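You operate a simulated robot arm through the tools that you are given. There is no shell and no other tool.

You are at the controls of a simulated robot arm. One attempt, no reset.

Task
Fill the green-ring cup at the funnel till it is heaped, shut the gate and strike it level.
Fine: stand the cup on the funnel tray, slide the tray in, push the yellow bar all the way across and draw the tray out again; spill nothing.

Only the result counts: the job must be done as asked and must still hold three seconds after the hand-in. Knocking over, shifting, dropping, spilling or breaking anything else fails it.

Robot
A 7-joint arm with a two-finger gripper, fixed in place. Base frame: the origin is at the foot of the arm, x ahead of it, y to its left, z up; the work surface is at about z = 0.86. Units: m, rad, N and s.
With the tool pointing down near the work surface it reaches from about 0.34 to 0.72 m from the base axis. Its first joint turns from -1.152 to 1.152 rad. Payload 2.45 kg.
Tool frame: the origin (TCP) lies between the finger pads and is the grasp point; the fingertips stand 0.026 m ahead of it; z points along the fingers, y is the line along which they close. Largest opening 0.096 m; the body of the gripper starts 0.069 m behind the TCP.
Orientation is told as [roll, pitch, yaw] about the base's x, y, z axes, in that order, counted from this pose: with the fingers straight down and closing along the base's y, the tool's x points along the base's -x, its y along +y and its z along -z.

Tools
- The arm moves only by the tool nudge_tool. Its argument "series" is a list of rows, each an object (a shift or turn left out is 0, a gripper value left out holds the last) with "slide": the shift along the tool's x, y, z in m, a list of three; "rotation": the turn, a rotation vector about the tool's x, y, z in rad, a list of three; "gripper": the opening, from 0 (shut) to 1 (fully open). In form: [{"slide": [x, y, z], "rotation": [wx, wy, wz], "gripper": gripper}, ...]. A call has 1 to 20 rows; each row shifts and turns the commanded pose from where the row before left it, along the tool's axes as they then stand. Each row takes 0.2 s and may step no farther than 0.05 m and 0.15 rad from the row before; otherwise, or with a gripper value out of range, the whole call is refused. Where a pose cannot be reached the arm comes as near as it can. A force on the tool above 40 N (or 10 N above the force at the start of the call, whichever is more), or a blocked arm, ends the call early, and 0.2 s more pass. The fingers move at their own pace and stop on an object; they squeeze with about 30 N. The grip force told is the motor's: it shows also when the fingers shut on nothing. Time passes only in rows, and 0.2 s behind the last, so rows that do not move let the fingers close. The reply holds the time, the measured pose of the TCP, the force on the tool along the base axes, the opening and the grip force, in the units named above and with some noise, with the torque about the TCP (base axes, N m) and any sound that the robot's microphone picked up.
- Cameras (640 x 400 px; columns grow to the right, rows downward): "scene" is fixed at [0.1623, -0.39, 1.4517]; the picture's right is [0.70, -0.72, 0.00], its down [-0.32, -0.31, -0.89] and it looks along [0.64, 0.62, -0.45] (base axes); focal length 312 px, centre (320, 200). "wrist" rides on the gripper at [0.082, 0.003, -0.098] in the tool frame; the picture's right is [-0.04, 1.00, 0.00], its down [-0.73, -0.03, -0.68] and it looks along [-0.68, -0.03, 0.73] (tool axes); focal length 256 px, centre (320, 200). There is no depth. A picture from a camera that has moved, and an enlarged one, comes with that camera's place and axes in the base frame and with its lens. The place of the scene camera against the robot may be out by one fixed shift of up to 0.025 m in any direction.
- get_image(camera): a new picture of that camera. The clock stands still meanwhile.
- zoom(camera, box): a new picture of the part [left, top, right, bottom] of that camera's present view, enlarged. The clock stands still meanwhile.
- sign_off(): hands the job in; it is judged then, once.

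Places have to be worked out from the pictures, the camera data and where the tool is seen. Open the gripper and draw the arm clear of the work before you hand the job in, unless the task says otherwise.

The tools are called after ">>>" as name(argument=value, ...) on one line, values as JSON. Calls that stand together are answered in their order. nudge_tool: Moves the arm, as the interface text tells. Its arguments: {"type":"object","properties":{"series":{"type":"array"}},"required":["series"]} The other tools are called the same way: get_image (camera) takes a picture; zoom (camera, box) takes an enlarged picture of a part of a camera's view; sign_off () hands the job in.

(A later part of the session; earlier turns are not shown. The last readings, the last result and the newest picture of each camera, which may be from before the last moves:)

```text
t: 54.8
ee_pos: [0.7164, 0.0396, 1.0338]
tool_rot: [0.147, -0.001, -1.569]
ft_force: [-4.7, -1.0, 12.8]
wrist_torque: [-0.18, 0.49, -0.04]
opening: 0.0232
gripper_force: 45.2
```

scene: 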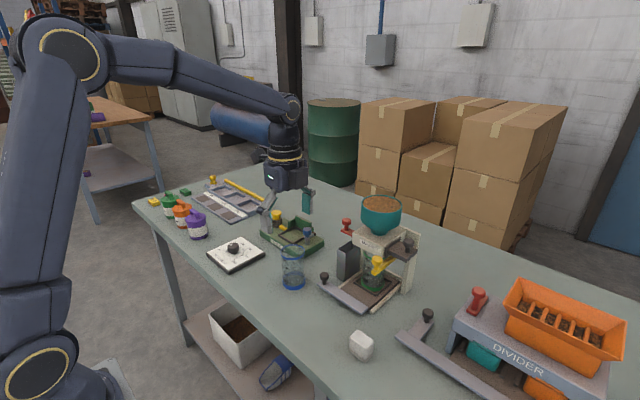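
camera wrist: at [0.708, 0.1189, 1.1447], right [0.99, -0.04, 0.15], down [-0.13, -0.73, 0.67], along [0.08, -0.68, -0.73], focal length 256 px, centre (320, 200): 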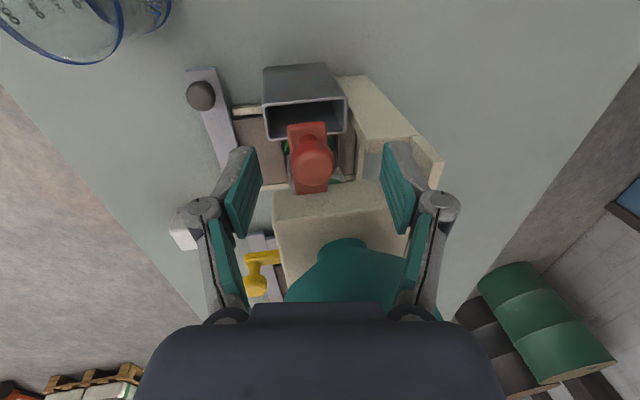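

The load is balanced. Now I'll pull the gate +y a little and look for flow.

>>> nudge_tool(series=[{"slide": [0.004, 0, 0]}, {"slide": [0.006, 0, 0]}])

>>> get_image(camera="wrist")

>>> zoom(camera="scene", box=[330, 195, 420, 305])

```text
t: 55.4
ee_pos: [0.7166, 0.0506, 1.0342]
tool_rot: [0.144, 0.0, -1.569]
ft_force: [-13.7, -0.2, 9.3]
wrist_torque: [-0.17, 0.48, 0.0]
opening: 0.0229
gripper_force: 44.5
```

```text
taken
camera wrist: at [0.7067, 0.1325, 1.1307], right [0.99, -0.04, 0.14], down [-0.13, -0.73, 0.67], along [0.08, -0.68, -0.73], focal length 256 px, centre (320, 200)
```

wrist: 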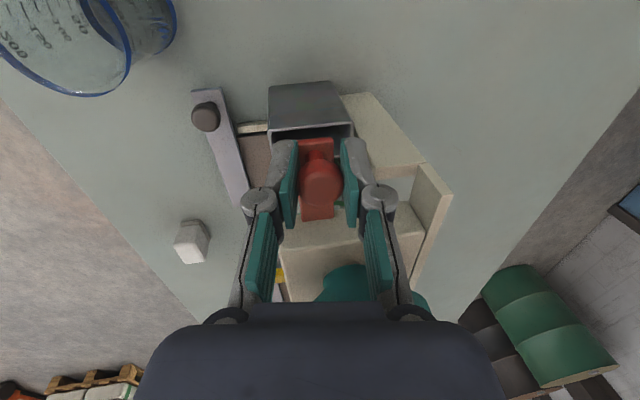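

```text
3.64 times, centred on (375, 250) of scene
camera zoom: at [0.1617, -0.39, 1.4518], right [0.7, -0.72, 0.0], down [-0.32, -0.31, -0.89], along [0.64, 0.62, -0.45], focal length 1134 px, centre (120, 18)
```

zoom: 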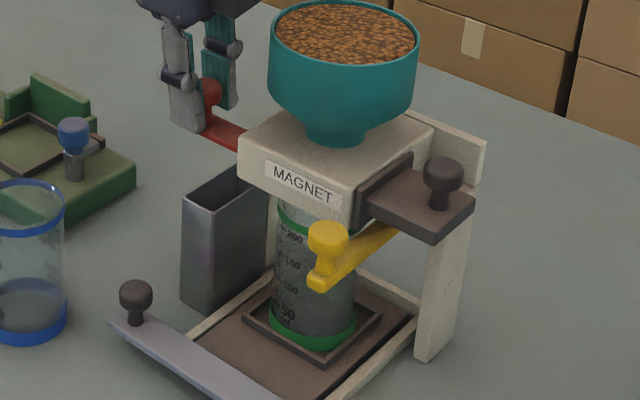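

The gate slides freely (about 10 mm) with no flow yet. I'll pull a bit more.

>>> nudge_tool(series=[{"slide": [0.004, -0.0005, 0]}, {"slide": [0.004, 0, 0]}])

>>> zoom(camera="scene", box=[340, 195, 420, 295])

```text
t: 56.0
ee_pos: [0.7174, 0.0575, 1.0343]
tool_rot: [0.15, -0.001, -1.568]
ft_force: [-9.1, -1.0, 4.1]
wrist_torque: [0.15, 0.44, -0.02]
opening: 0.0231
gripper_force: 45.0
```

```text
4.00 times, centred on (380, 245) of scene
camera zoom: at [0.1619, -0.39, 1.4517], right [0.7, -0.72, 0.0], down [-0.32, -0.31, -0.89], along [0.64, 0.62, -0.45], focal length 1248 px, centre (80, 20)
```

zoom: 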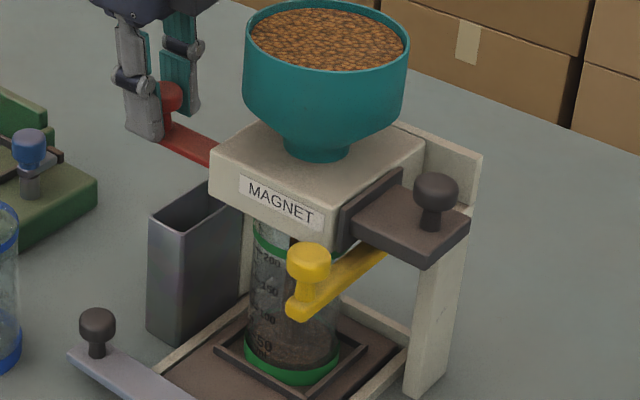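

Flow has started and there's material at the bottom of the cup. I'll look closely.

>>> zoom(camera="scene", box=[355, 240, 405, 300])

>>> get_image(camera="wrist")

```text
6.67 times, centred on (380, 270) of scene
camera zoom: at [0.1619, -0.39, 1.4517], right [0.7, -0.72, 0.0], down [-0.32, -0.31, -0.89], along [0.64, 0.62, -0.45], focal length 2080 px, centre (-80, -267)
```

zoom: 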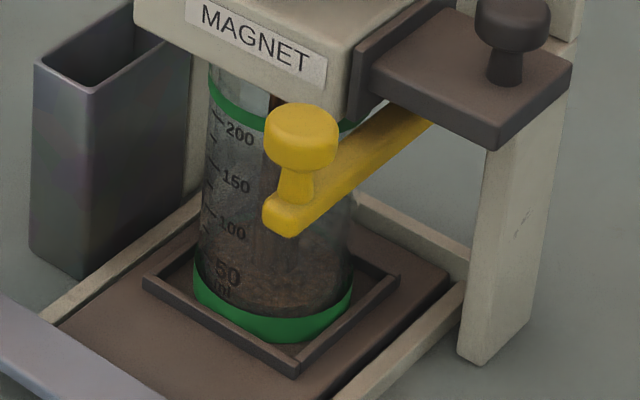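

```text
taken
camera wrist: at [0.7063, 0.1407, 1.1306], right [0.99, -0.04, 0.15], down [-0.13, -0.73, 0.67], along [0.08, -0.68, -0.73], focal length 256 px, centre (320, 200)
```

wrist: 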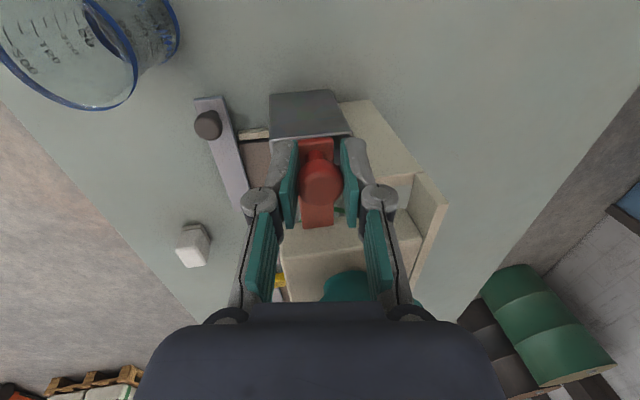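

It is filling at this opening, so I'll hold and sample in short steps.

>>> nudge_tool(series=[{}])

>>> zoom(camera="scene", box=[355, 240, 405, 300])

```text
t: 56.4
ee_pos: [0.7177, 0.0586, 1.034]
tool_rot: [0.149, 0.0, -1.571]
ft_force: [-8.5, 0.8, 1.8]
wrist_torque: [0.03, 0.45, -0.03]
opening: 0.0228
gripper_force: 45.6
```

```text
6.67 times, centred on (380, 270) of scene
camera zoom: at [0.162, -0.39, 1.4517], right [0.7, -0.72, 0.0], down [-0.32, -0.31, -0.89], along [0.64, 0.62, -0.45], focal length 2080 px, centre (-80, -267)
```

zoom: 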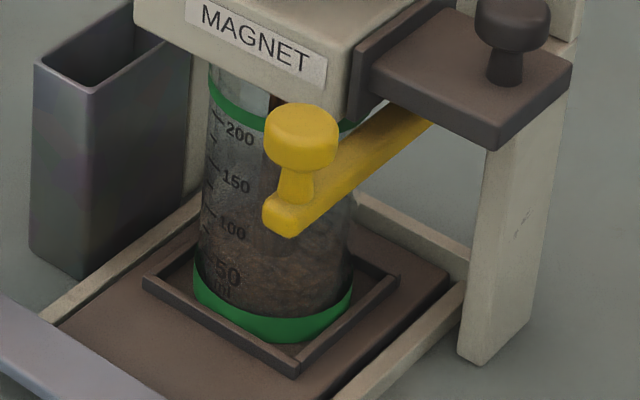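

The level is rising about 40–50 ml per 0.4 s. I'll keep stepping.

>>> nudge_tool(series=[{}])

>>> zoom(camera="scene", box=[355, 240, 405, 300])

```text
t: 56.8
ee_pos: [0.7175, 0.0576, 1.0336]
tool_rot: [0.148, -0.002, -1.569]
ft_force: [-8.7, 0.0, -0.3]
wrist_torque: [0.1, 0.45, 0.03]
opening: 0.023
gripper_force: 45.1
```

```text
6.67 times, centred on (380, 270) of scene
camera zoom: at [0.1621, -0.39, 1.4517], right [0.7, -0.72, 0.0], down [-0.32, -0.31, -0.89], along [0.64, 0.62, -0.45], focal length 2080 px, centre (-80, -267)
```

zoom: 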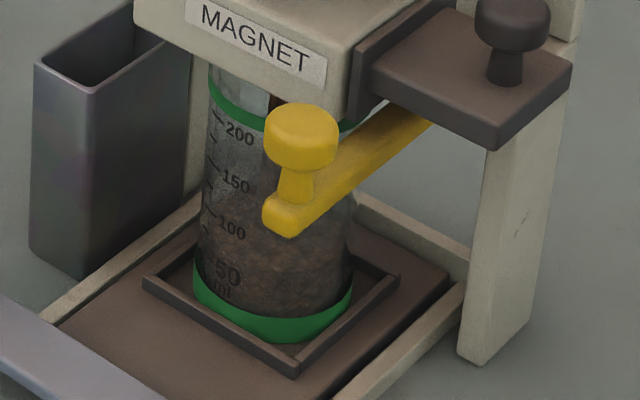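

>>> nudge_tool(series=[{}, {}])

>>> zoom(camera="scene", box=[355, 240, 405, 300])

```text
t: 57.4
ee_pos: [0.7169, 0.0585, 1.034]
tool_rot: [0.147, 0.001, -1.568]
ft_force: [-8.9, -0.1, -3.5]
wrist_torque: [0.1, 0.47, -0.04]
opening: 0.0231
gripper_force: 45.4
```

```text
6.67 times, centred on (380, 270) of scene
camera zoom: at [0.1621, -0.39, 1.4517], right [0.7, -0.72, 0.0], down [-0.32, -0.31, -0.89], along [0.64, 0.62, -0.45], focal length 2080 px, centre (-80, -267)
```

zoom: 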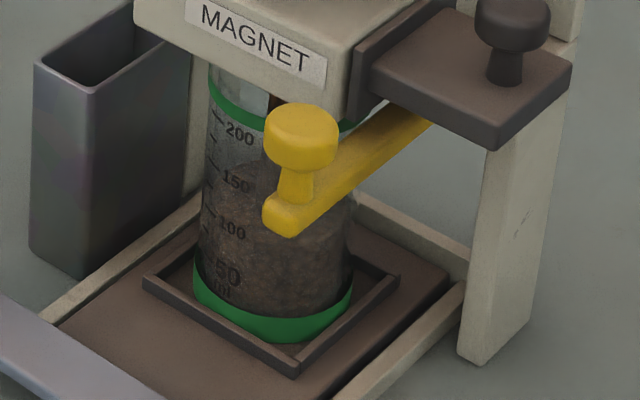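

The near-side level is around 120–130 ml. Continuing.

>>> nudge_tool(series=[{}, {}])

>>> zoom(camera="scene", box=[355, 240, 405, 300])

```text
t: 58.0
ee_pos: [0.7153, 0.0582, 1.0333]
tool_rot: [0.149, -0.001, -1.57]
ft_force: [-9.9, -0.6, -5.8]
wrist_torque: [-0.02, 0.45, -0.05]
opening: 0.0229
gripper_force: 44.9
```

```text
6.67 times, centred on (380, 270) of scene
camera zoom: at [0.1622, -0.39, 1.4517], right [0.7, -0.72, 0.0], down [-0.32, -0.31, -0.89], along [0.64, 0.62, -0.45], focal length 2080 px, centre (-80, -267)
```

zoom: 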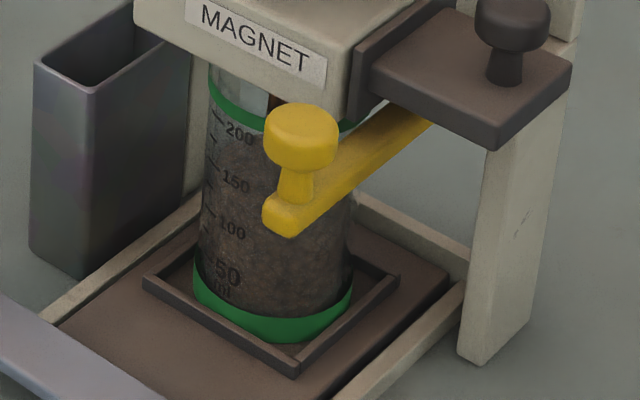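

>>> zoom(camera="scene", box=[365, 240, 395, 275])

```text
11.43 times, centred on (380, 258) of scene
camera zoom: at [0.1622, -0.39, 1.4517], right [0.7, -0.72, 0.0], down [-0.32, -0.31, -0.89], along [0.64, 0.62, -0.45], focal length 3565 px, centre (-366, -457)
```

zoom: 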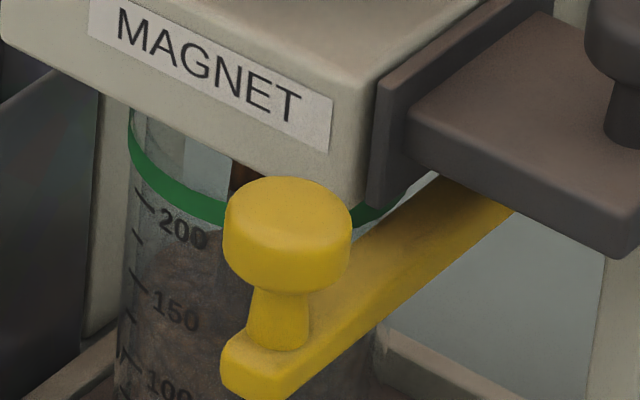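

The stream is visible and the level is near 190 ml. I'll take one short step.

>>> nudge_tool(series=[{}])

>>> zoom(camera="scene", box=[365, 240, 395, 275])

>>> get_image(camera="wrist")

```text
t: 58.4
ee_pos: [0.7174, 0.0582, 1.0337]
tool_rot: [0.149, 0.001, -1.57]
ft_force: [-9.5, 0.9, -7.0]
wrist_torque: [-0.04, 0.45, -0.06]
opening: 0.023
gripper_force: 45.3
```

```text
11.43 times, centred on (380, 258) of scene
camera zoom: at [0.1622, -0.39, 1.4517], right [0.7, -0.72, 0.0], down [-0.32, -0.31, -0.89], along [0.64, 0.62, -0.45], focal length 3565 px, centre (-366, -457)
```

zoom: 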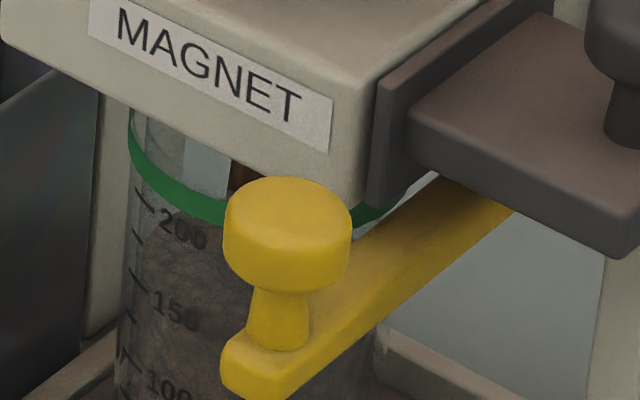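

```text
taken
camera wrist: at [0.7064, 0.1406, 1.1306], right [0.99, -0.04, 0.15], down [-0.13, -0.73, 0.67], along [0.08, -0.68, -0.73], focal length 256 px, centre (320, 200)
```

wrist: 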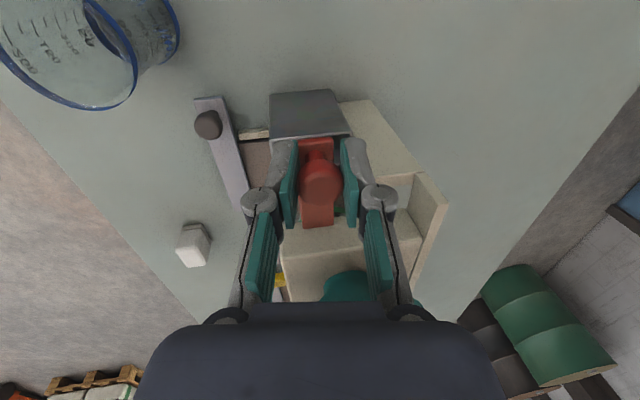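

The wall level is around 205 of about 244 ml at the brim. I'll take one more short hold and check before shutting.

>>> nudge_tool(series=[{}])

>>> zoom(camera="scene", box=[365, 240, 395, 275])

```text
t: 58.8
ee_pos: [0.7171, 0.0582, 1.0344]
tool_rot: [0.149, 0.0, -1.568]
ft_force: [-10.6, 0.1, -7.7]
wrist_torque: [-0.05, 0.5, -0.03]
opening: 0.0232
gripper_force: 45.1
```

```text
11.43 times, centred on (380, 258) of scene
camera zoom: at [0.1622, -0.39, 1.4517], right [0.7, -0.72, 0.0], down [-0.32, -0.31, -0.89], along [0.64, 0.62, -0.45], focal length 3565 px, centre (-366, -457)
```

zoom: 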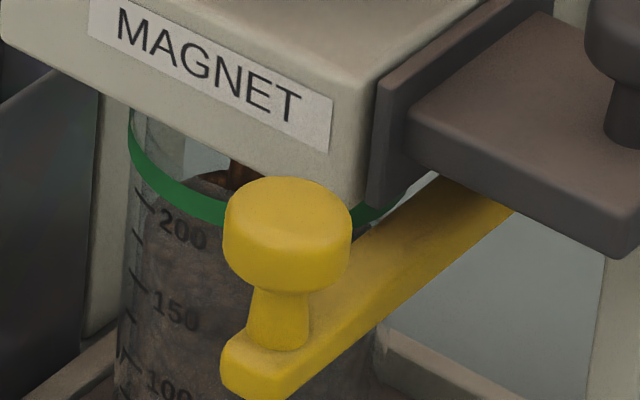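

The cone is close to the rim, with the wall level around 220 ml. I'll shut the gate now and assess, then top up in short pulses if it isn't heaped.

>>> nudge_tool(series=[{"slide": [-0.009, 0, 0]}])

>>> zoom(camera="scene", box=[365, 240, 395, 275])

>>> get_image(camera="wrist")

```text
t: 59.2
ee_pos: [0.7179, 0.0513, 1.0342]
tool_rot: [0.149, 0.001, -1.569]
ft_force: [-7.9, 0.6, -10.6]
wrist_torque: [-0.11, 0.46, -0.02]
opening: 0.0228
gripper_force: 45.1
```

```text
11.43 times, centred on (380, 258) of scene
camera zoom: at [0.1624, -0.3899, 1.4517], right [0.7, -0.72, 0.0], down [-0.32, -0.31, -0.89], along [0.64, 0.62, -0.45], focal length 3565 px, centre (-366, -457)
```

zoom: 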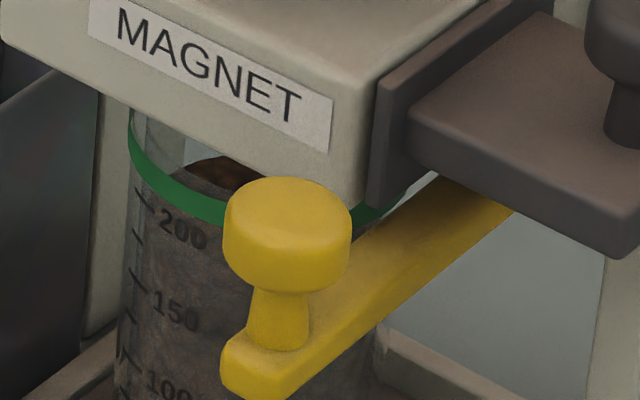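

```text
taken
camera wrist: at [0.7063, 0.1317, 1.1306], right [0.99, -0.04, 0.15], down [-0.13, -0.73, 0.67], along [0.08, -0.68, -0.73], focal length 256 px, centre (320, 200)
```

wrist: 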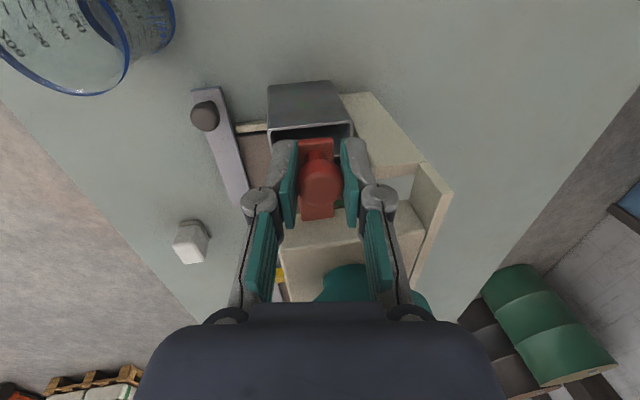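

The flow has stopped. I'll zoom further to judge the heap against the rim.

>>> zoom(camera="scene", box=[368, 245, 386, 265])

>>> zoom(camera="wrist", box=[280, 120, 370, 230])

```text
16.00 times, centred on (377, 255) of scene
camera zoom: at [0.1624, -0.3899, 1.4517], right [0.7, -0.72, 0.0], down [-0.32, -0.31, -0.89], along [0.64, 0.62, -0.45], focal length 4991 px, centre (-592, -680)
```

zoom: 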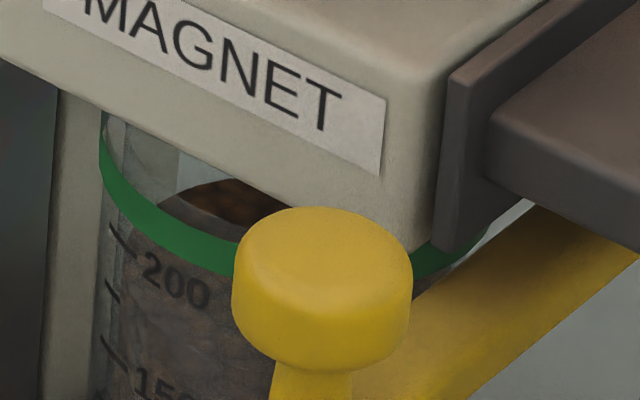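

```text
3.64 times, centred on (325, 175) of wrist
camera zoom: at [0.7063, 0.1317, 1.1306], right [0.99, -0.04, 0.15], down [-0.13, -0.73, 0.67], along [0.08, -0.68, -0.73], focal length 931 px, centre (302, 291)
```

zoom: 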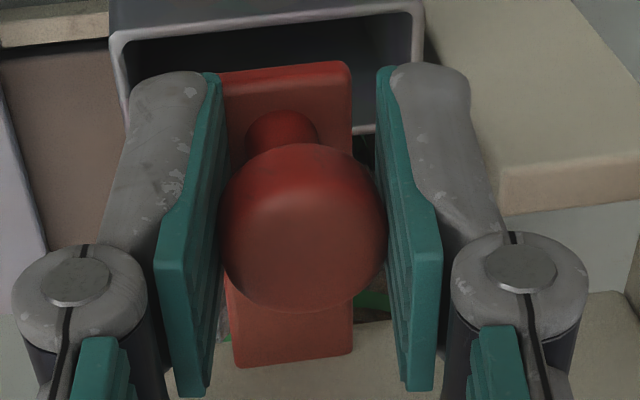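

There's a cone, but the wall level is still around 205 of about 244 ml, so it isn't heaped above the brim yet. I'll give a short top-up pulse: open, then shut.

>>> nudge_tool(series=[{"slide": [0.009, 0, 0]}, {"slide": [-0.009, 0, 0]}])

>>> zoom(camera="scene", box=[368, 245, 386, 265])

```text
t: 59.8
ee_pos: [0.717, 0.0481, 1.0351]
tool_rot: [0.147, -0.001, -1.569]
ft_force: [-16.1, 0.5, -1.4]
wrist_torque: [-0.25, 0.52, -0.13]
opening: 0.0231
gripper_force: 45.1
```

```text
16.00 times, centred on (377, 255) of scene
camera zoom: at [0.1619, -0.3899, 1.4517], right [0.7, -0.72, 0.0], down [-0.32, -0.31, -0.89], along [0.64, 0.62, -0.45], focal length 4991 px, centre (-592, -680)
```

zoom: 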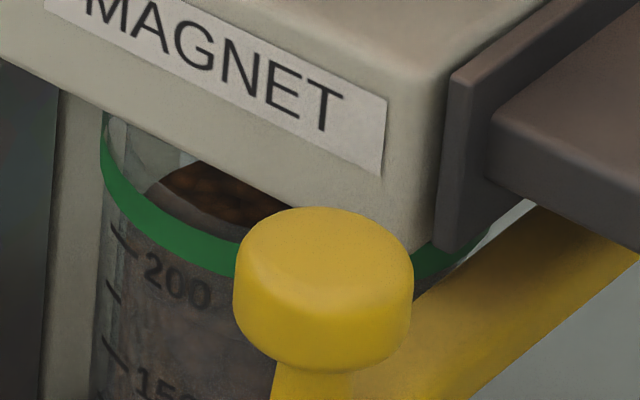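

It rose about 3 mm (about 10 ml). Another pulse.

>>> nudge_tool(series=[{"slide": [0.009, 0, 0]}, {"slide": [-0.009, 0, 0]}])

>>> zoom(camera="scene", box=[368, 245, 386, 265])

```text
t: 60.4
ee_pos: [0.7164, 0.049, 1.034]
tool_rot: [0.15, 0.0, -1.569]
ft_force: [-16.7, 1.6, -0.2]
wrist_torque: [-0.14, 0.44, -0.1]
opening: 0.0231
gripper_force: 44.7
```

```text
16.00 times, centred on (377, 255) of scene
camera zoom: at [0.1619, -0.3899, 1.4517], right [0.7, -0.72, 0.0], down [-0.32, -0.31, -0.89], along [0.64, 0.62, -0.45], focal length 4991 px, centre (-592, -680)
```

zoom: 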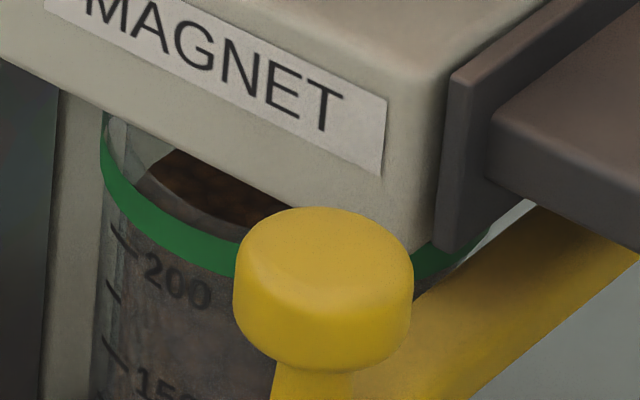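

It's still rising evenly with the rim not yet covered. Another pulse.

>>> nudge_tool(series=[{"slide": [0.009, 0, 0]}, {"slide": [-0.009, 0, 0]}])

>>> zoom(camera="scene", box=[368, 245, 386, 265])

```text
t: 61.0
ee_pos: [0.7168, 0.0482, 1.0337]
tool_rot: [0.15, -0.001, -1.57]
ft_force: [-12.2, 0.5, 3.9]
wrist_torque: [-0.11, 0.47, -0.09]
opening: 0.0229
gripper_force: 44.6
```

```text
16.00 times, centred on (377, 255) of scene
camera zoom: at [0.1619, -0.3899, 1.4517], right [0.7, -0.72, 0.0], down [-0.32, -0.31, -0.89], along [0.64, 0.62, -0.45], focal length 4991 px, centre (-592, -680)
```

zoom: 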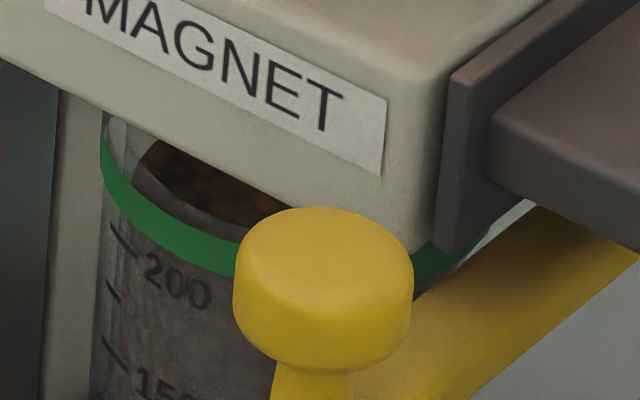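

>>> nudge_tool(series=[{"slide": [0.009, 0, 0]}, {"slide": [-0.009, 0, 0]}])

>>> zoom(camera="scene", box=[368, 245, 386, 265])

>>> zoom(camera="scene", box=[355, 240, 405, 300])

```text
t: 61.6
ee_pos: [0.7169, 0.0493, 1.0339]
tool_rot: [0.155, 0.0, -1.57]
ft_force: [-6.9, 1.0, 11.6]
wrist_torque: [-0.16, 0.45, -0.07]
opening: 0.023
gripper_force: 45.5
```

```text
16.00 times, centred on (377, 255) of scene
camera zoom: at [0.1619, -0.3899, 1.4517], right [0.7, -0.72, 0.0], down [-0.32, -0.31, -0.89], along [0.64, 0.62, -0.45], focal length 4991 px, centre (-592, -680)
```

zoom: 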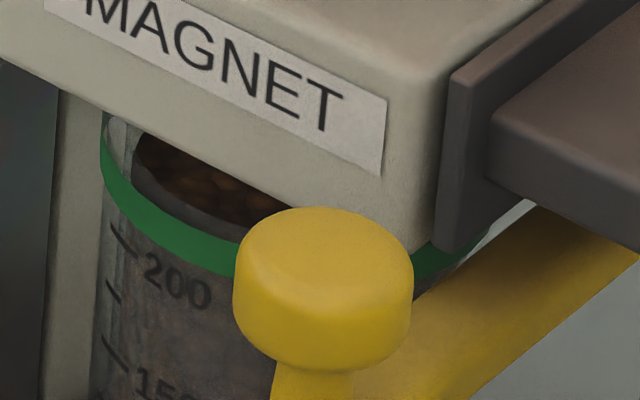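

```text
6.67 times, centred on (380, 270) of scene
camera zoom: at [0.1619, -0.3899, 1.4517], right [0.7, -0.72, 0.0], down [-0.32, -0.31, -0.89], along [0.64, 0.62, -0.45], focal length 2080 px, centre (-80, -267)
```

zoom: 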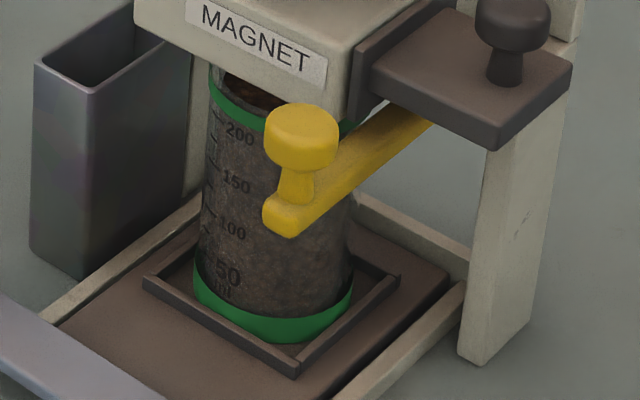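

>>> zoom(camera="scene", box=[369, 248, 379, 260])

```text
16.00 times, centred on (374, 254) of scene
camera zoom: at [0.1619, -0.3899, 1.4517], right [0.7, -0.72, 0.0], down [-0.32, -0.31, -0.89], along [0.64, 0.62, -0.45], focal length 4991 px, centre (-544, -664)
```

zoom: 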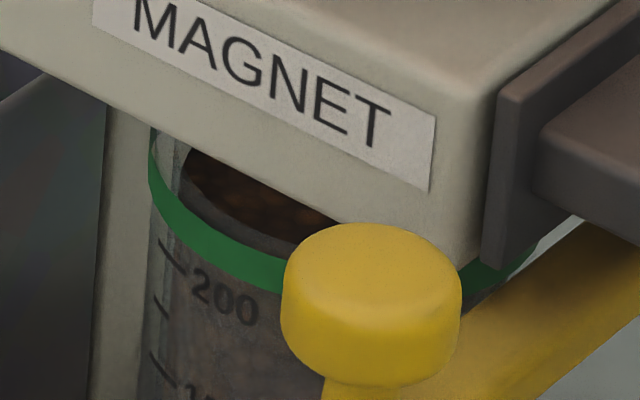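

The visible opening is now covered with material, but from this angle I can't judge the edge level or the heap. I'll shut the gate fully, let go, and look from the front with the wrist camera.

>>> nudge_tool(series=[{"slide": [-0.004, 0, 0]}, {"slide": [-0.004, 0, 0]}, {"slide": [-0.003, 0, 0]}, {}])

>>> zoom(camera="scene", box=[335, 195, 415, 295])

```text
t: 62.6
ee_pos: [0.7181, 0.0382, 1.0332]
tool_rot: [0.152, 0.001, -1.57]
ft_force: [-9.2, 5.3, 14.7]
wrist_torque: [-0.73, 0.45, -0.07]
opening: 0.0228
gripper_force: 45.0
```

```text
4.00 times, centred on (375, 245) of scene
camera zoom: at [0.1617, -0.3898, 1.4518], right [0.7, -0.72, 0.0], down [-0.32, -0.31, -0.89], along [0.64, 0.62, -0.45], focal length 1248 px, centre (100, 20)
```

zoom: 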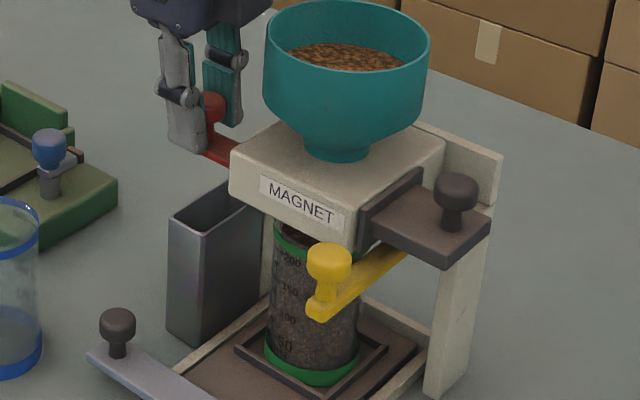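

The gate is shut against its stop (Fy 5 N). I'll release the knob and withdraw along the tool axis.

>>> nudge_tool(series=[{"slide": [0.0003, -0.0004, -0.0006]}, {"gripper": 0.6}, {}, {}, {"slide": [0, 0, -0.02]}, {"slide": [0, 0, -0.03]}, {"slide": [0, 0, -0.03]}, {"slide": [0, -0.03, -0.02]}, {"slide": [0, -0.04, 0], "rotation": [0.15, 0, 0]}, {"slide": [0, -0.045, 0]}, {"slide": [0, -0.045, 0]}, {}])

>>> get_image(camera="scene")

```text
t: 65.2
ee_pos: [0.5435, 0.0389, 1.1212]
tool_rot: [-0.001, 0.002, -1.569]
ft_force: [0.0, 0.6, -0.3]
wrist_torque: [-0.04, -0.01, -0.01]
opening: 0.0575
gripper_force: 0.1
```

```text
taken
```

scene: 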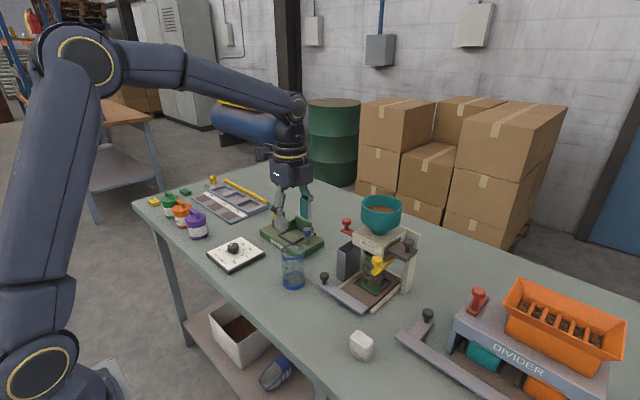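

I'll rotate the yaw back and tilt the hand so the wrist camera looks nearly level at the cup rim from the front.

>>> nudge_tool(series=[{"rotation": [0, 0, -0.1427], "gripper": 1.0}, {"rotation": [0, 0, -0.1427]}, {"rotation": [0, 0, -0.1427]}, {"rotation": [0, 0, -0.1427]}, {"rotation": [0, 0, -0.1427]}, {"rotation": [0, 0, -0.1427]}, {"rotation": [0, 0, -0.1427]}, {"rotation": [0, 0, -0.1427]}, {"rotation": [0, 0, -0.1427]}, {"rotation": [0, 0, -0.1427]}, {"rotation": [0, 0, -0.1427]}, {"slide": [0, -0.04, 0]}, {"slide": [0, -0.045, 0]}, {"rotation": [0, -0.15, 0]}, {"rotation": [0, -0.15, 0]}, {"rotation": [0, -0.15, 0]}, {"rotation": [0, -0.15, 0]}, {}])

>>> get_image(camera="wrist")

```text
t: 69.0
ee_pos: [0.542, -0.0463, 1.1229]
tool_rot: [0.0, -0.602, 0.0]
ft_force: [-0.7, -0.8, 0.2]
wrist_torque: [-0.03, 0.01, 0.0]
opening: 0.096
gripper_force: 0.0
```

```text
taken
camera wrist: at [0.4197, -0.0424, 1.1567], right [0.03, 1.0, 0.02], down [0.22, -0.03, 0.97], along [0.97, -0.03, -0.22], focal length 256 px, centre (320, 200)
```

wrist: 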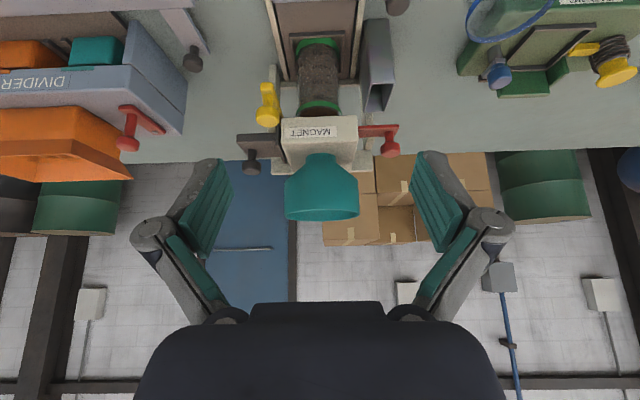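

This is a good frontal view (upside down). I'll lower the camera toward rim height.

>>> nudge_tool(series=[{"slide": [0.0143, 0, 0.0387]}, {"slide": [0.0143, 0, 0.0387]}, {"slide": [0.0143, 0, 0.0387]}, {}, {}])

>>> get_image(camera="wrist")

>>> zoom(camera="wrist", box=[260, 120, 380, 240])

```text
t: 70.2
ee_pos: [0.5705, -0.0462, 1.0022]
tool_rot: [-0.001, -0.601, 0.001]
ft_force: [0.3, 0.1, 0.9]
wrist_torque: [0.02, 0.0, 0.01]
opening: 0.096
gripper_force: 0.0
```

```text
taken
camera wrist: at [0.4498, -0.0419, 1.0366], right [0.03, 1.0, 0.02], down [0.22, -0.03, 0.97], along [0.97, -0.03, -0.22], focal length 256 px, centre (320, 200)
```

wrist: 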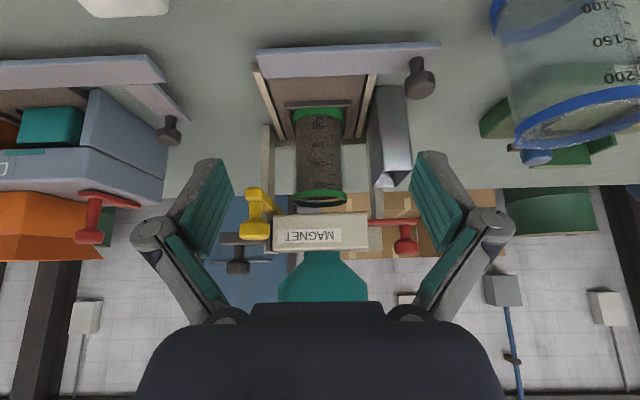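

```text
3.33 times, centred on (320, 180) of wrist
camera zoom: at [0.4498, -0.0419, 1.0366], right [0.03, 1.0, 0.02], down [0.22, -0.03, 0.97], along [0.97, -0.03, -0.22], focal length 853 px, centre (320, 267)
```

zoom: 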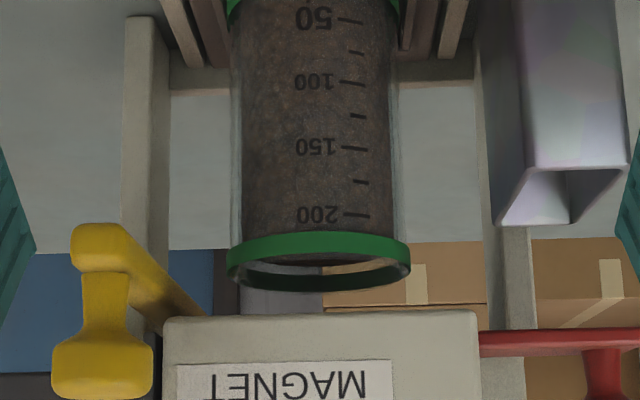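

>>> zoom(camera="wrist", box=[296, 180, 346, 216])

```text
11.11 times, centred on (321, 198) of wrist
camera zoom: at [0.4498, -0.0419, 1.0366], right [0.03, 1.0, 0.02], down [0.22, -0.03, 0.97], along [0.97, -0.03, -0.22], focal length 2844 px, centre (309, 222)
```

zoom: 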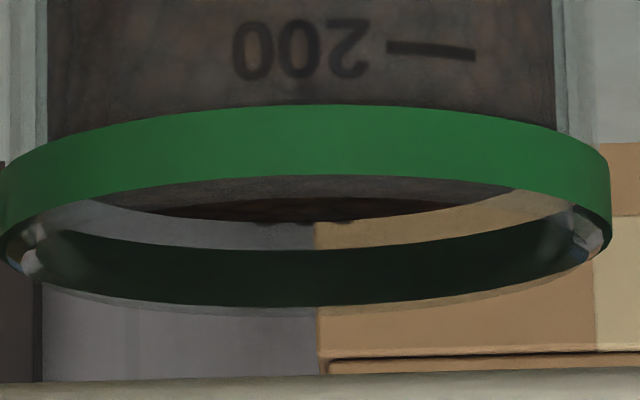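

The frontal view shows the material peak still about 2 mm below the rim plane and the edges about 5 mm below, so it isn't heaped yet. I need about two or three more pulses. I'll retrace my path to the red knob.

>>> nudge_tool(series=[{"slide": [-0.0143, 0, -0.0387], "gripper": 0.7}, {"slide": [-0.0143, 0, -0.0387]}, {"slide": [-0.0143, 0, -0.0387]}, {"rotation": [0, 0.15, 0]}, {"rotation": [0, 0.15, 0]}, {"rotation": [0, 0.15, 0]}, {"rotation": [0, 0.15, 0]}, {"slide": [0, 0.045, 0]}, {"slide": [0, 0.04, 0]}, {}])

>>> nudge_tool(series=[{"rotation": [0, 0, 0.1427]}, {"rotation": [0, 0, 0.1427]}, {"rotation": [0, 0, 0.1427]}, {"rotation": [0, 0, 0.1427]}, {"rotation": [0, 0, 0.1427]}, {"rotation": [0, 0, 0.1427]}, {"rotation": [0, 0, 0.1427]}, {"rotation": [0, 0, 0.1427]}, {"rotation": [0, 0, 0.1427]}, {"rotation": [0, 0, 0.1427]}, {"rotation": [0, 0, 0.1427]}, {"rotation": [-0.15, 0, 0]}, {"slide": [0, 0.04, 0]}, {"slide": [0, 0.04, 0]}, {}, {}])

```text
t: 72.4
ee_pos: [0.5426, 0.0377, 1.1226]
tool_rot: [-0.001, 0.002, 0.001]
ft_force: [0.3, 0.3, -0.3]
wrist_torque: [0.02, 0.0, -0.02]
opening: 0.0673
gripper_force: 0.1
```

```text
t: 75.8
ee_pos: [0.6219, 0.0386, 1.1335]
tool_rot: [0.149, -0.001, -1.568]
ft_force: [0.9, 0.3, 0.2]
wrist_torque: [0.02, 0.02, 0.02]
opening: 0.0672
gripper_force: 0.0
```

I'm in line with the previous approach, so I'll advance above the knob and then lower.

>>> nudge_tool(series=[{"slide": [0, 0.0424, 0.03]}, {"slide": [0, 0.0424, 0.03]}, {"slide": [0, 0, 0.012]}, {}, {}])

>>> get_image(camera="wrist")

```text
refused: row 1 steps farther than a row can; nothing moved
```

```text
taken
camera wrist: at [0.6111, 0.1198, 1.2294], right [0.99, -0.04, 0.15], down [-0.13, -0.73, 0.67], along [0.08, -0.68, -0.73], focal length 256 px, centre (320, 200)
```

wrist: 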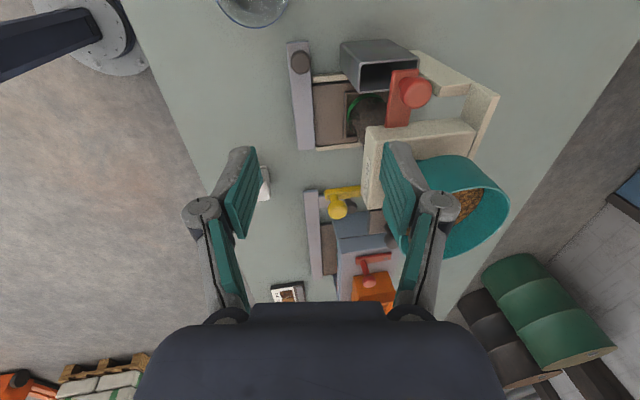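

The step was too large, so I'll split it into smaller rows.

>>> nudge_tool(series=[{"slide": [0, 0.0283, 0.02]}, {"slide": [0, 0.0283, 0.02]}, {"slide": [0, 0.0283, 0.02]}, {"slide": [0, 0, 0.012]}, {}, {}])

>>> get_image(camera="wrist")

```text
t: 77.2
ee_pos: [0.7149, 0.0385, 1.0749]
tool_rot: [0.15, 0.0, -1.569]
ft_force: [-0.3, -0.4, 0.2]
wrist_torque: [-0.01, 0.0, 0.0]
opening: 0.067
gripper_force: 0.0
```

```text
taken
camera wrist: at [0.7052, 0.12, 1.171], right [0.99, -0.04, 0.15], down [-0.13, -0.73, 0.67], along [0.08, -0.68, -0.73], focal length 256 px, centre (320, 200)
```

wrist: 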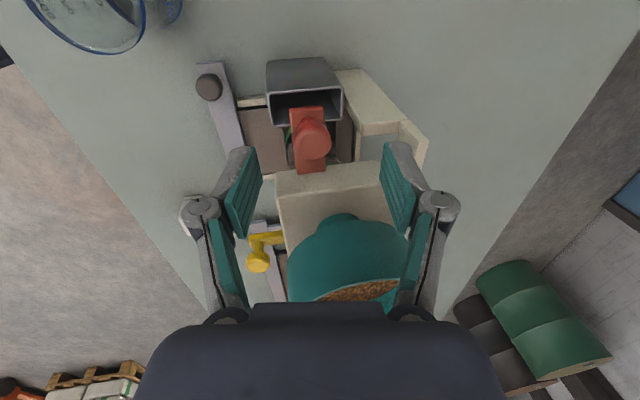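

>>> nudge_tool(series=[{"slide": [0, -0.002, 0.02]}, {"slide": [0, -0.0021, 0.0208]}, {}, {"gripper": 0.1}, {}, {}, {}, {}])

>>> zoom(camera="wrist", box=[200, 60, 460, 280])

```text
t: 79.0
ee_pos: [0.7171, 0.0397, 1.0352]
tool_rot: [0.143, 0.001, -1.569]
ft_force: [-22.5, 0.9, -0.3]
wrist_torque: [0.02, 0.51, -0.04]
opening: 0.0228
gripper_force: 44.5
```

```text
1.82 times, centred on (330, 170) of wrist
camera zoom: at [0.7068, 0.1223, 1.1315], right [0.99, -0.04, 0.14], down [-0.13, -0.73, 0.67], along [0.08, -0.68, -0.73], focal length 465 px, centre (302, 254)
```

zoom: 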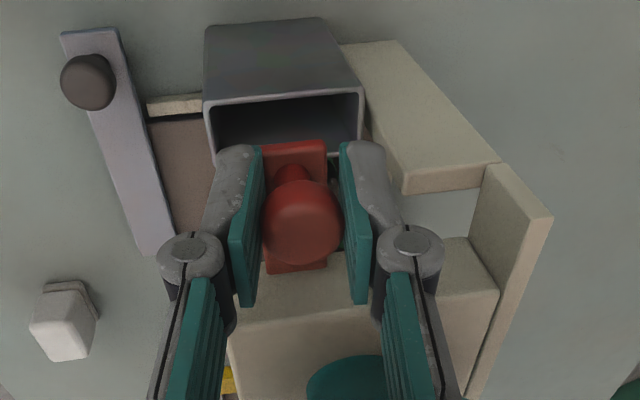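

It's gripped. I'll relieve the x load, pull to the pre-flow position (+10 mm) and check.

>>> nudge_tool(series=[{"slide": [0, -0.0018, 0]}, {}, {"slide": [0.005, 0, 0]}, {"slide": [0.005, 0, 0]}, {}])

>>> zoom(camera="scene", box=[368, 245, 386, 265])

```text
t: 80.2
ee_pos: [0.7172, 0.0497, 1.0345]
tool_rot: [0.153, -0.001, -1.571]
ft_force: [3.2, -1.2, -6.0]
wrist_torque: [0.26, 0.36, -0.03]
opening: 0.0229
gripper_force: 45.1
```

```text
16.00 times, centred on (377, 255) of scene
camera zoom: at [0.1626, -0.39, 1.4516], right [0.7, -0.72, 0.0], down [-0.32, -0.31, -0.89], along [0.64, 0.62, -0.45], focal length 4991 px, centre (-592, -680)
```

zoom: 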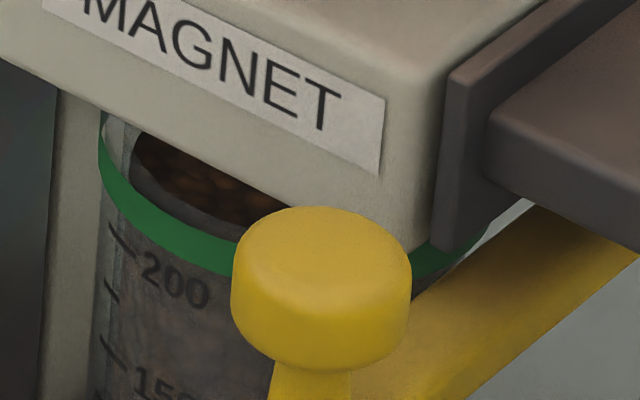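

There's no flow here, same as before. I'll give one pulse.

>>> nudge_tool(series=[{"slide": [0.009, 0, 0]}, {"slide": [-0.009, 0, 0]}])

>>> zoom(camera="scene", box=[368, 245, 386, 265])

>>> zoom(camera="scene", box=[355, 190, 405, 240])

```text
t: 80.8
ee_pos: [0.7172, 0.0498, 1.0351]
tool_rot: [0.151, 0.0, -1.57]
ft_force: [1.3, 0.4, 2.3]
wrist_torque: [-0.42, 0.45, -0.05]
opening: 0.0229
gripper_force: 44.6
```

```text
16.00 times, centred on (377, 255) of scene
camera zoom: at [0.1623, -0.3899, 1.4517], right [0.7, -0.72, 0.0], down [-0.32, -0.31, -0.89], along [0.64, 0.62, -0.45], focal length 4991 px, centre (-592, -680)
```

zoom: 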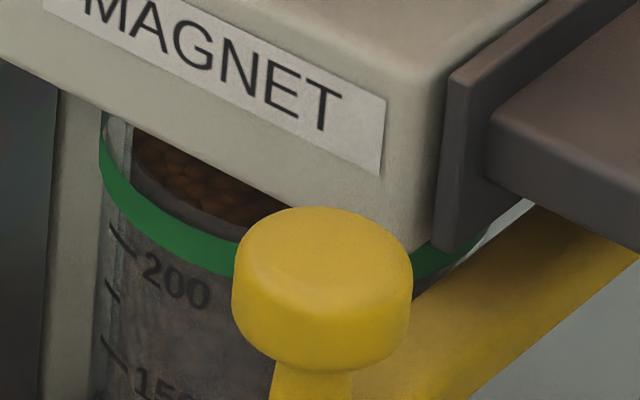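

```text
8.00 times, centred on (380, 215) of scene
camera zoom: at [0.1623, -0.3899, 1.4517], right [0.7, -0.72, 0.0], down [-0.32, -0.31, -0.89], along [0.64, 0.62, -0.45], focal length 2496 px, centre (-160, 80)
```

zoom: 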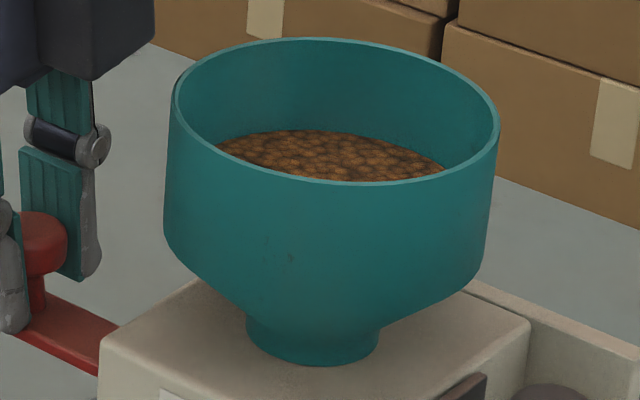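

The surface has risen. One more pulse, then check again.

>>> nudge_tool(series=[{"slide": [0.009, 0, 0]}, {"slide": [-0.009, 0, 0]}])

>>> zoom(camera="scene", box=[368, 245, 386, 265])

>>> zoom(camera="scene", box=[340, 230, 410, 310])

```text
t: 81.4
ee_pos: [0.7167, 0.0493, 1.034]
tool_rot: [0.153, 0.001, -1.568]
ft_force: [8.0, 0.1, 6.2]
wrist_torque: [-0.39, 0.32, -0.07]
opening: 0.023
gripper_force: 44.5
```

```text
16.00 times, centred on (377, 255) of scene
camera zoom: at [0.1624, -0.3899, 1.4517], right [0.7, -0.72, 0.0], down [-0.32, -0.31, -0.89], along [0.64, 0.62, -0.45], focal length 4991 px, centre (-592, -680)
```

zoom: 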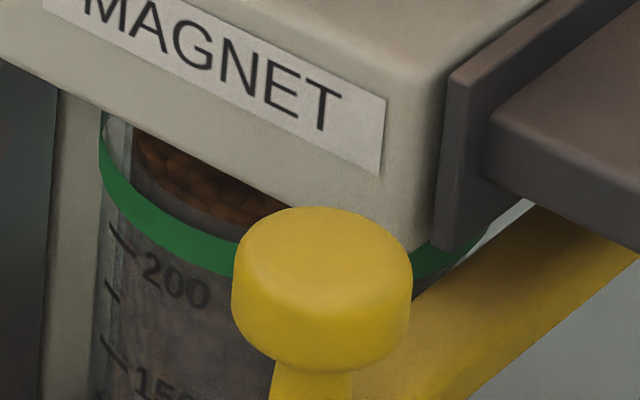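

```text
5.00 times, centred on (375, 270) of scene
camera zoom: at [0.1624, -0.3899, 1.4517], right [0.7, -0.72, 0.0], down [-0.32, -0.31, -0.89], along [0.64, 0.62, -0.45], focal length 1560 px, centre (45, -150)
```

zoom: 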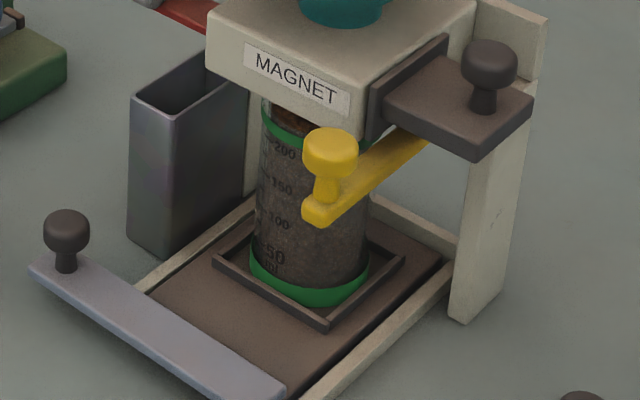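

I expect it to be about at or above the brim now. I'll shut the gate fully, release, and inspect from the front again.

>>> nudge_tool(series=[{"slide": [-0.004, 0, 0]}, {"slide": [-0.004, 0, 0]}, {"slide": [-0.0025, 0, 0]}, {}])

>>> nudge_tool(series=[{"slide": [0.0003, 0, -0.0003], "gripper": 0.6}, {}, {}, {"slide": [0, 0, -0.02]}, {"slide": [0, 0, -0.03]}, {"slide": [0, 0, -0.03]}, {"slide": [0, -0.03, -0.02]}, {"slide": [0, -0.04, 0], "rotation": [0.15, 0, 0]}, {"slide": [0, -0.045, 0]}, {"slide": [0, -0.045, 0]}, {}])

>>> nudge_tool(series=[{"rotation": [0, 0, -0.1427], "gripper": 1.0}, {"rotation": [0, 0, -0.1427]}, {"rotation": [0, 0, -0.1427]}, {"rotation": [0, 0, -0.1427]}, {"rotation": [0, 0, -0.1427]}, {"rotation": [0, 0, -0.1427]}, {"rotation": [0, 0, -0.1427]}, {"rotation": [0, 0, -0.1427]}, {"rotation": [0, 0, -0.1427]}, {"rotation": [0, 0, -0.1427]}, {"rotation": [0, 0, -0.1427]}, {"slide": [0, -0.04, 0]}, {"slide": [0, -0.045, 0]}, {"rotation": [0, -0.15, 0]}, {"rotation": [0, -0.15, 0]}, {"rotation": [0, -0.15, 0]}, {"rotation": [0, -0.15, 0]}, {}])

>>> nudge_tool(series=[{"slide": [0.0143, 0, 0.0387]}, {"slide": [0.0143, 0, 0.0387]}, {"slide": [0.0143, 0, 0.0387]}, {}, {}])

>>> zoom(camera="wrist", box=[296, 180, 346, 216])

>>> zoom(camera="wrist", box=[240, 90, 400, 240])

```text
t: 82.4
ee_pos: [0.717, 0.0404, 1.0353]
tool_rot: [0.151, 0.001, -1.57]
ft_force: [9.6, 3.1, 6.4]
wrist_torque: [-0.49, 0.34, -0.03]
opening: 0.023
gripper_force: 44.9
```

```text
t: 84.8
ee_pos: [0.5417, 0.039, 1.1215]
tool_rot: [0.0, 0.002, -1.568]
ft_force: [-0.2, 0.6, 0.0]
wrist_torque: [0.03, 0.04, 0.01]
opening: 0.0577
gripper_force: 0.0
```

```text
t: 88.6
ee_pos: [0.5421, -0.0474, 1.1242]
tool_rot: [0.001, -0.603, -0.001]
ft_force: [-0.1, 0.4, -0.5]
wrist_torque: [0.01, 0.0, -0.02]
opening: 0.0961
gripper_force: 0.1
```

```text
t: 89.8
ee_pos: [0.5718, -0.048, 1.003]
tool_rot: [0.0, -0.601, 0.002]
ft_force: [0.2, 0.3, -0.3]
wrist_torque: [0.02, -0.02, 0.01]
opening: 0.0959
gripper_force: 0.2
```

```text
11.11 times, centred on (321, 198) of wrist
camera zoom: at [0.4489, -0.0447, 1.0369], right [0.03, 1.0, 0.02], down [0.22, -0.03, 0.97], along [0.97, -0.03, -0.22], focal length 2844 px, centre (309, 222)
```

zoom: 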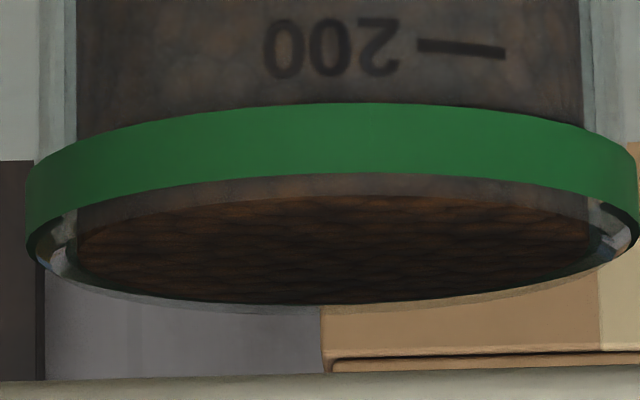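

```text
2.67 times, centred on (320, 165) of wrist
camera zoom: at [0.4489, -0.0447, 1.0369], right [0.03, 1.0, 0.02], down [0.22, -0.03, 0.97], along [0.97, -0.03, -0.22], focal length 683 px, centre (320, 293)
```

zoom: 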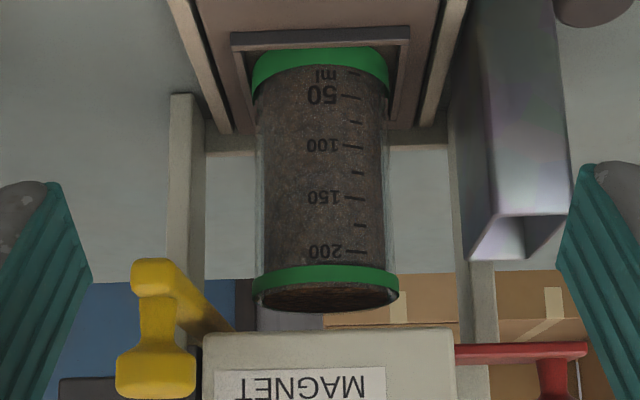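

The surface is now right at the brim (the far edge of the material lines up with the rim), but there's no clear mound. One slightly smaller pulse should give a safe heap, so I'll go back to the knob by the same path.

>>> nudge_tool(series=[{"slide": [-0.0143, 0, -0.0387], "gripper": 0.7}, {"slide": [-0.0143, 0, -0.0387]}, {"slide": [-0.0143, 0, -0.0387]}, {"rotation": [0, 0.15, 0]}, {"rotation": [0, 0.15, 0]}, {"rotation": [0, 0.15, 0]}, {"rotation": [0, 0.15, 0]}, {"slide": [0, 0.045, 0]}, {"slide": [0, 0.041, 0]}, {}])

>>> nudge_tool(series=[{"rotation": [0, 0, 0.1427]}, {"rotation": [0, 0, 0.1427]}, {"rotation": [0, 0, 0.1427]}, {"rotation": [0, 0, 0.1427]}, {"rotation": [0, 0, 0.1427]}, {"rotation": [0, 0, 0.1427]}, {"rotation": [0, 0, 0.1427]}, {"rotation": [0, 0, 0.1427]}, {"rotation": [0, 0, 0.1427]}, {"rotation": [0, 0, 0.1427]}, {"rotation": [0, 0, 0.1427]}, {"rotation": [-0.15, 0, 0]}, {"slide": [0, 0.04, 0]}, {"slide": [0, 0.04, 0]}, {"slide": [0, 0.0283, 0.02]}, {"slide": [0, 0.0283, 0.02]}, {"slide": [0, 0.0283, 0.02]}, {"slide": [0, 0, 0.012]}, {}, {}])

>>> get_image(camera="wrist")

```text
t: 92.0
ee_pos: [0.5422, 0.039, 1.1248]
tool_rot: [-0.001, 0.0, 0.0]
ft_force: [0.6, -0.1, 0.3]
wrist_torque: [0.0, -0.01, -0.02]
opening: 0.067
gripper_force: 0.0
```

```text
t: 96.2
ee_pos: [0.7151, 0.0396, 1.0766]
tool_rot: [0.15, -0.001, -1.568]
ft_force: [-1.1, 0.4, -0.4]
wrist_torque: [-0.01, 0.02, 0.03]
opening: 0.0672
gripper_force: 0.0
```

```text
taken
camera wrist: at [0.7042, 0.122, 1.1722], right [0.99, -0.04, 0.15], down [-0.13, -0.73, 0.67], along [0.08, -0.68, -0.73], focal length 256 px, centre (320, 200)
```

wrist: 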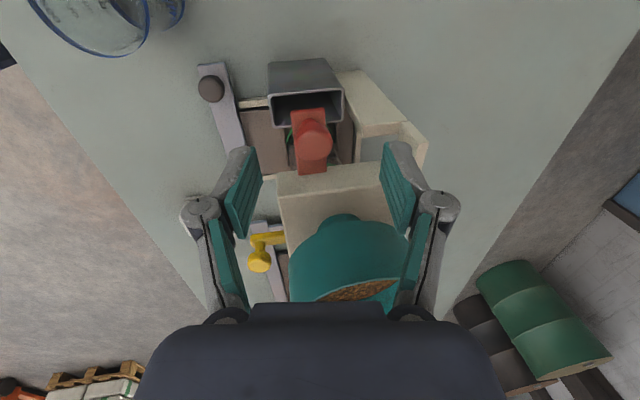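

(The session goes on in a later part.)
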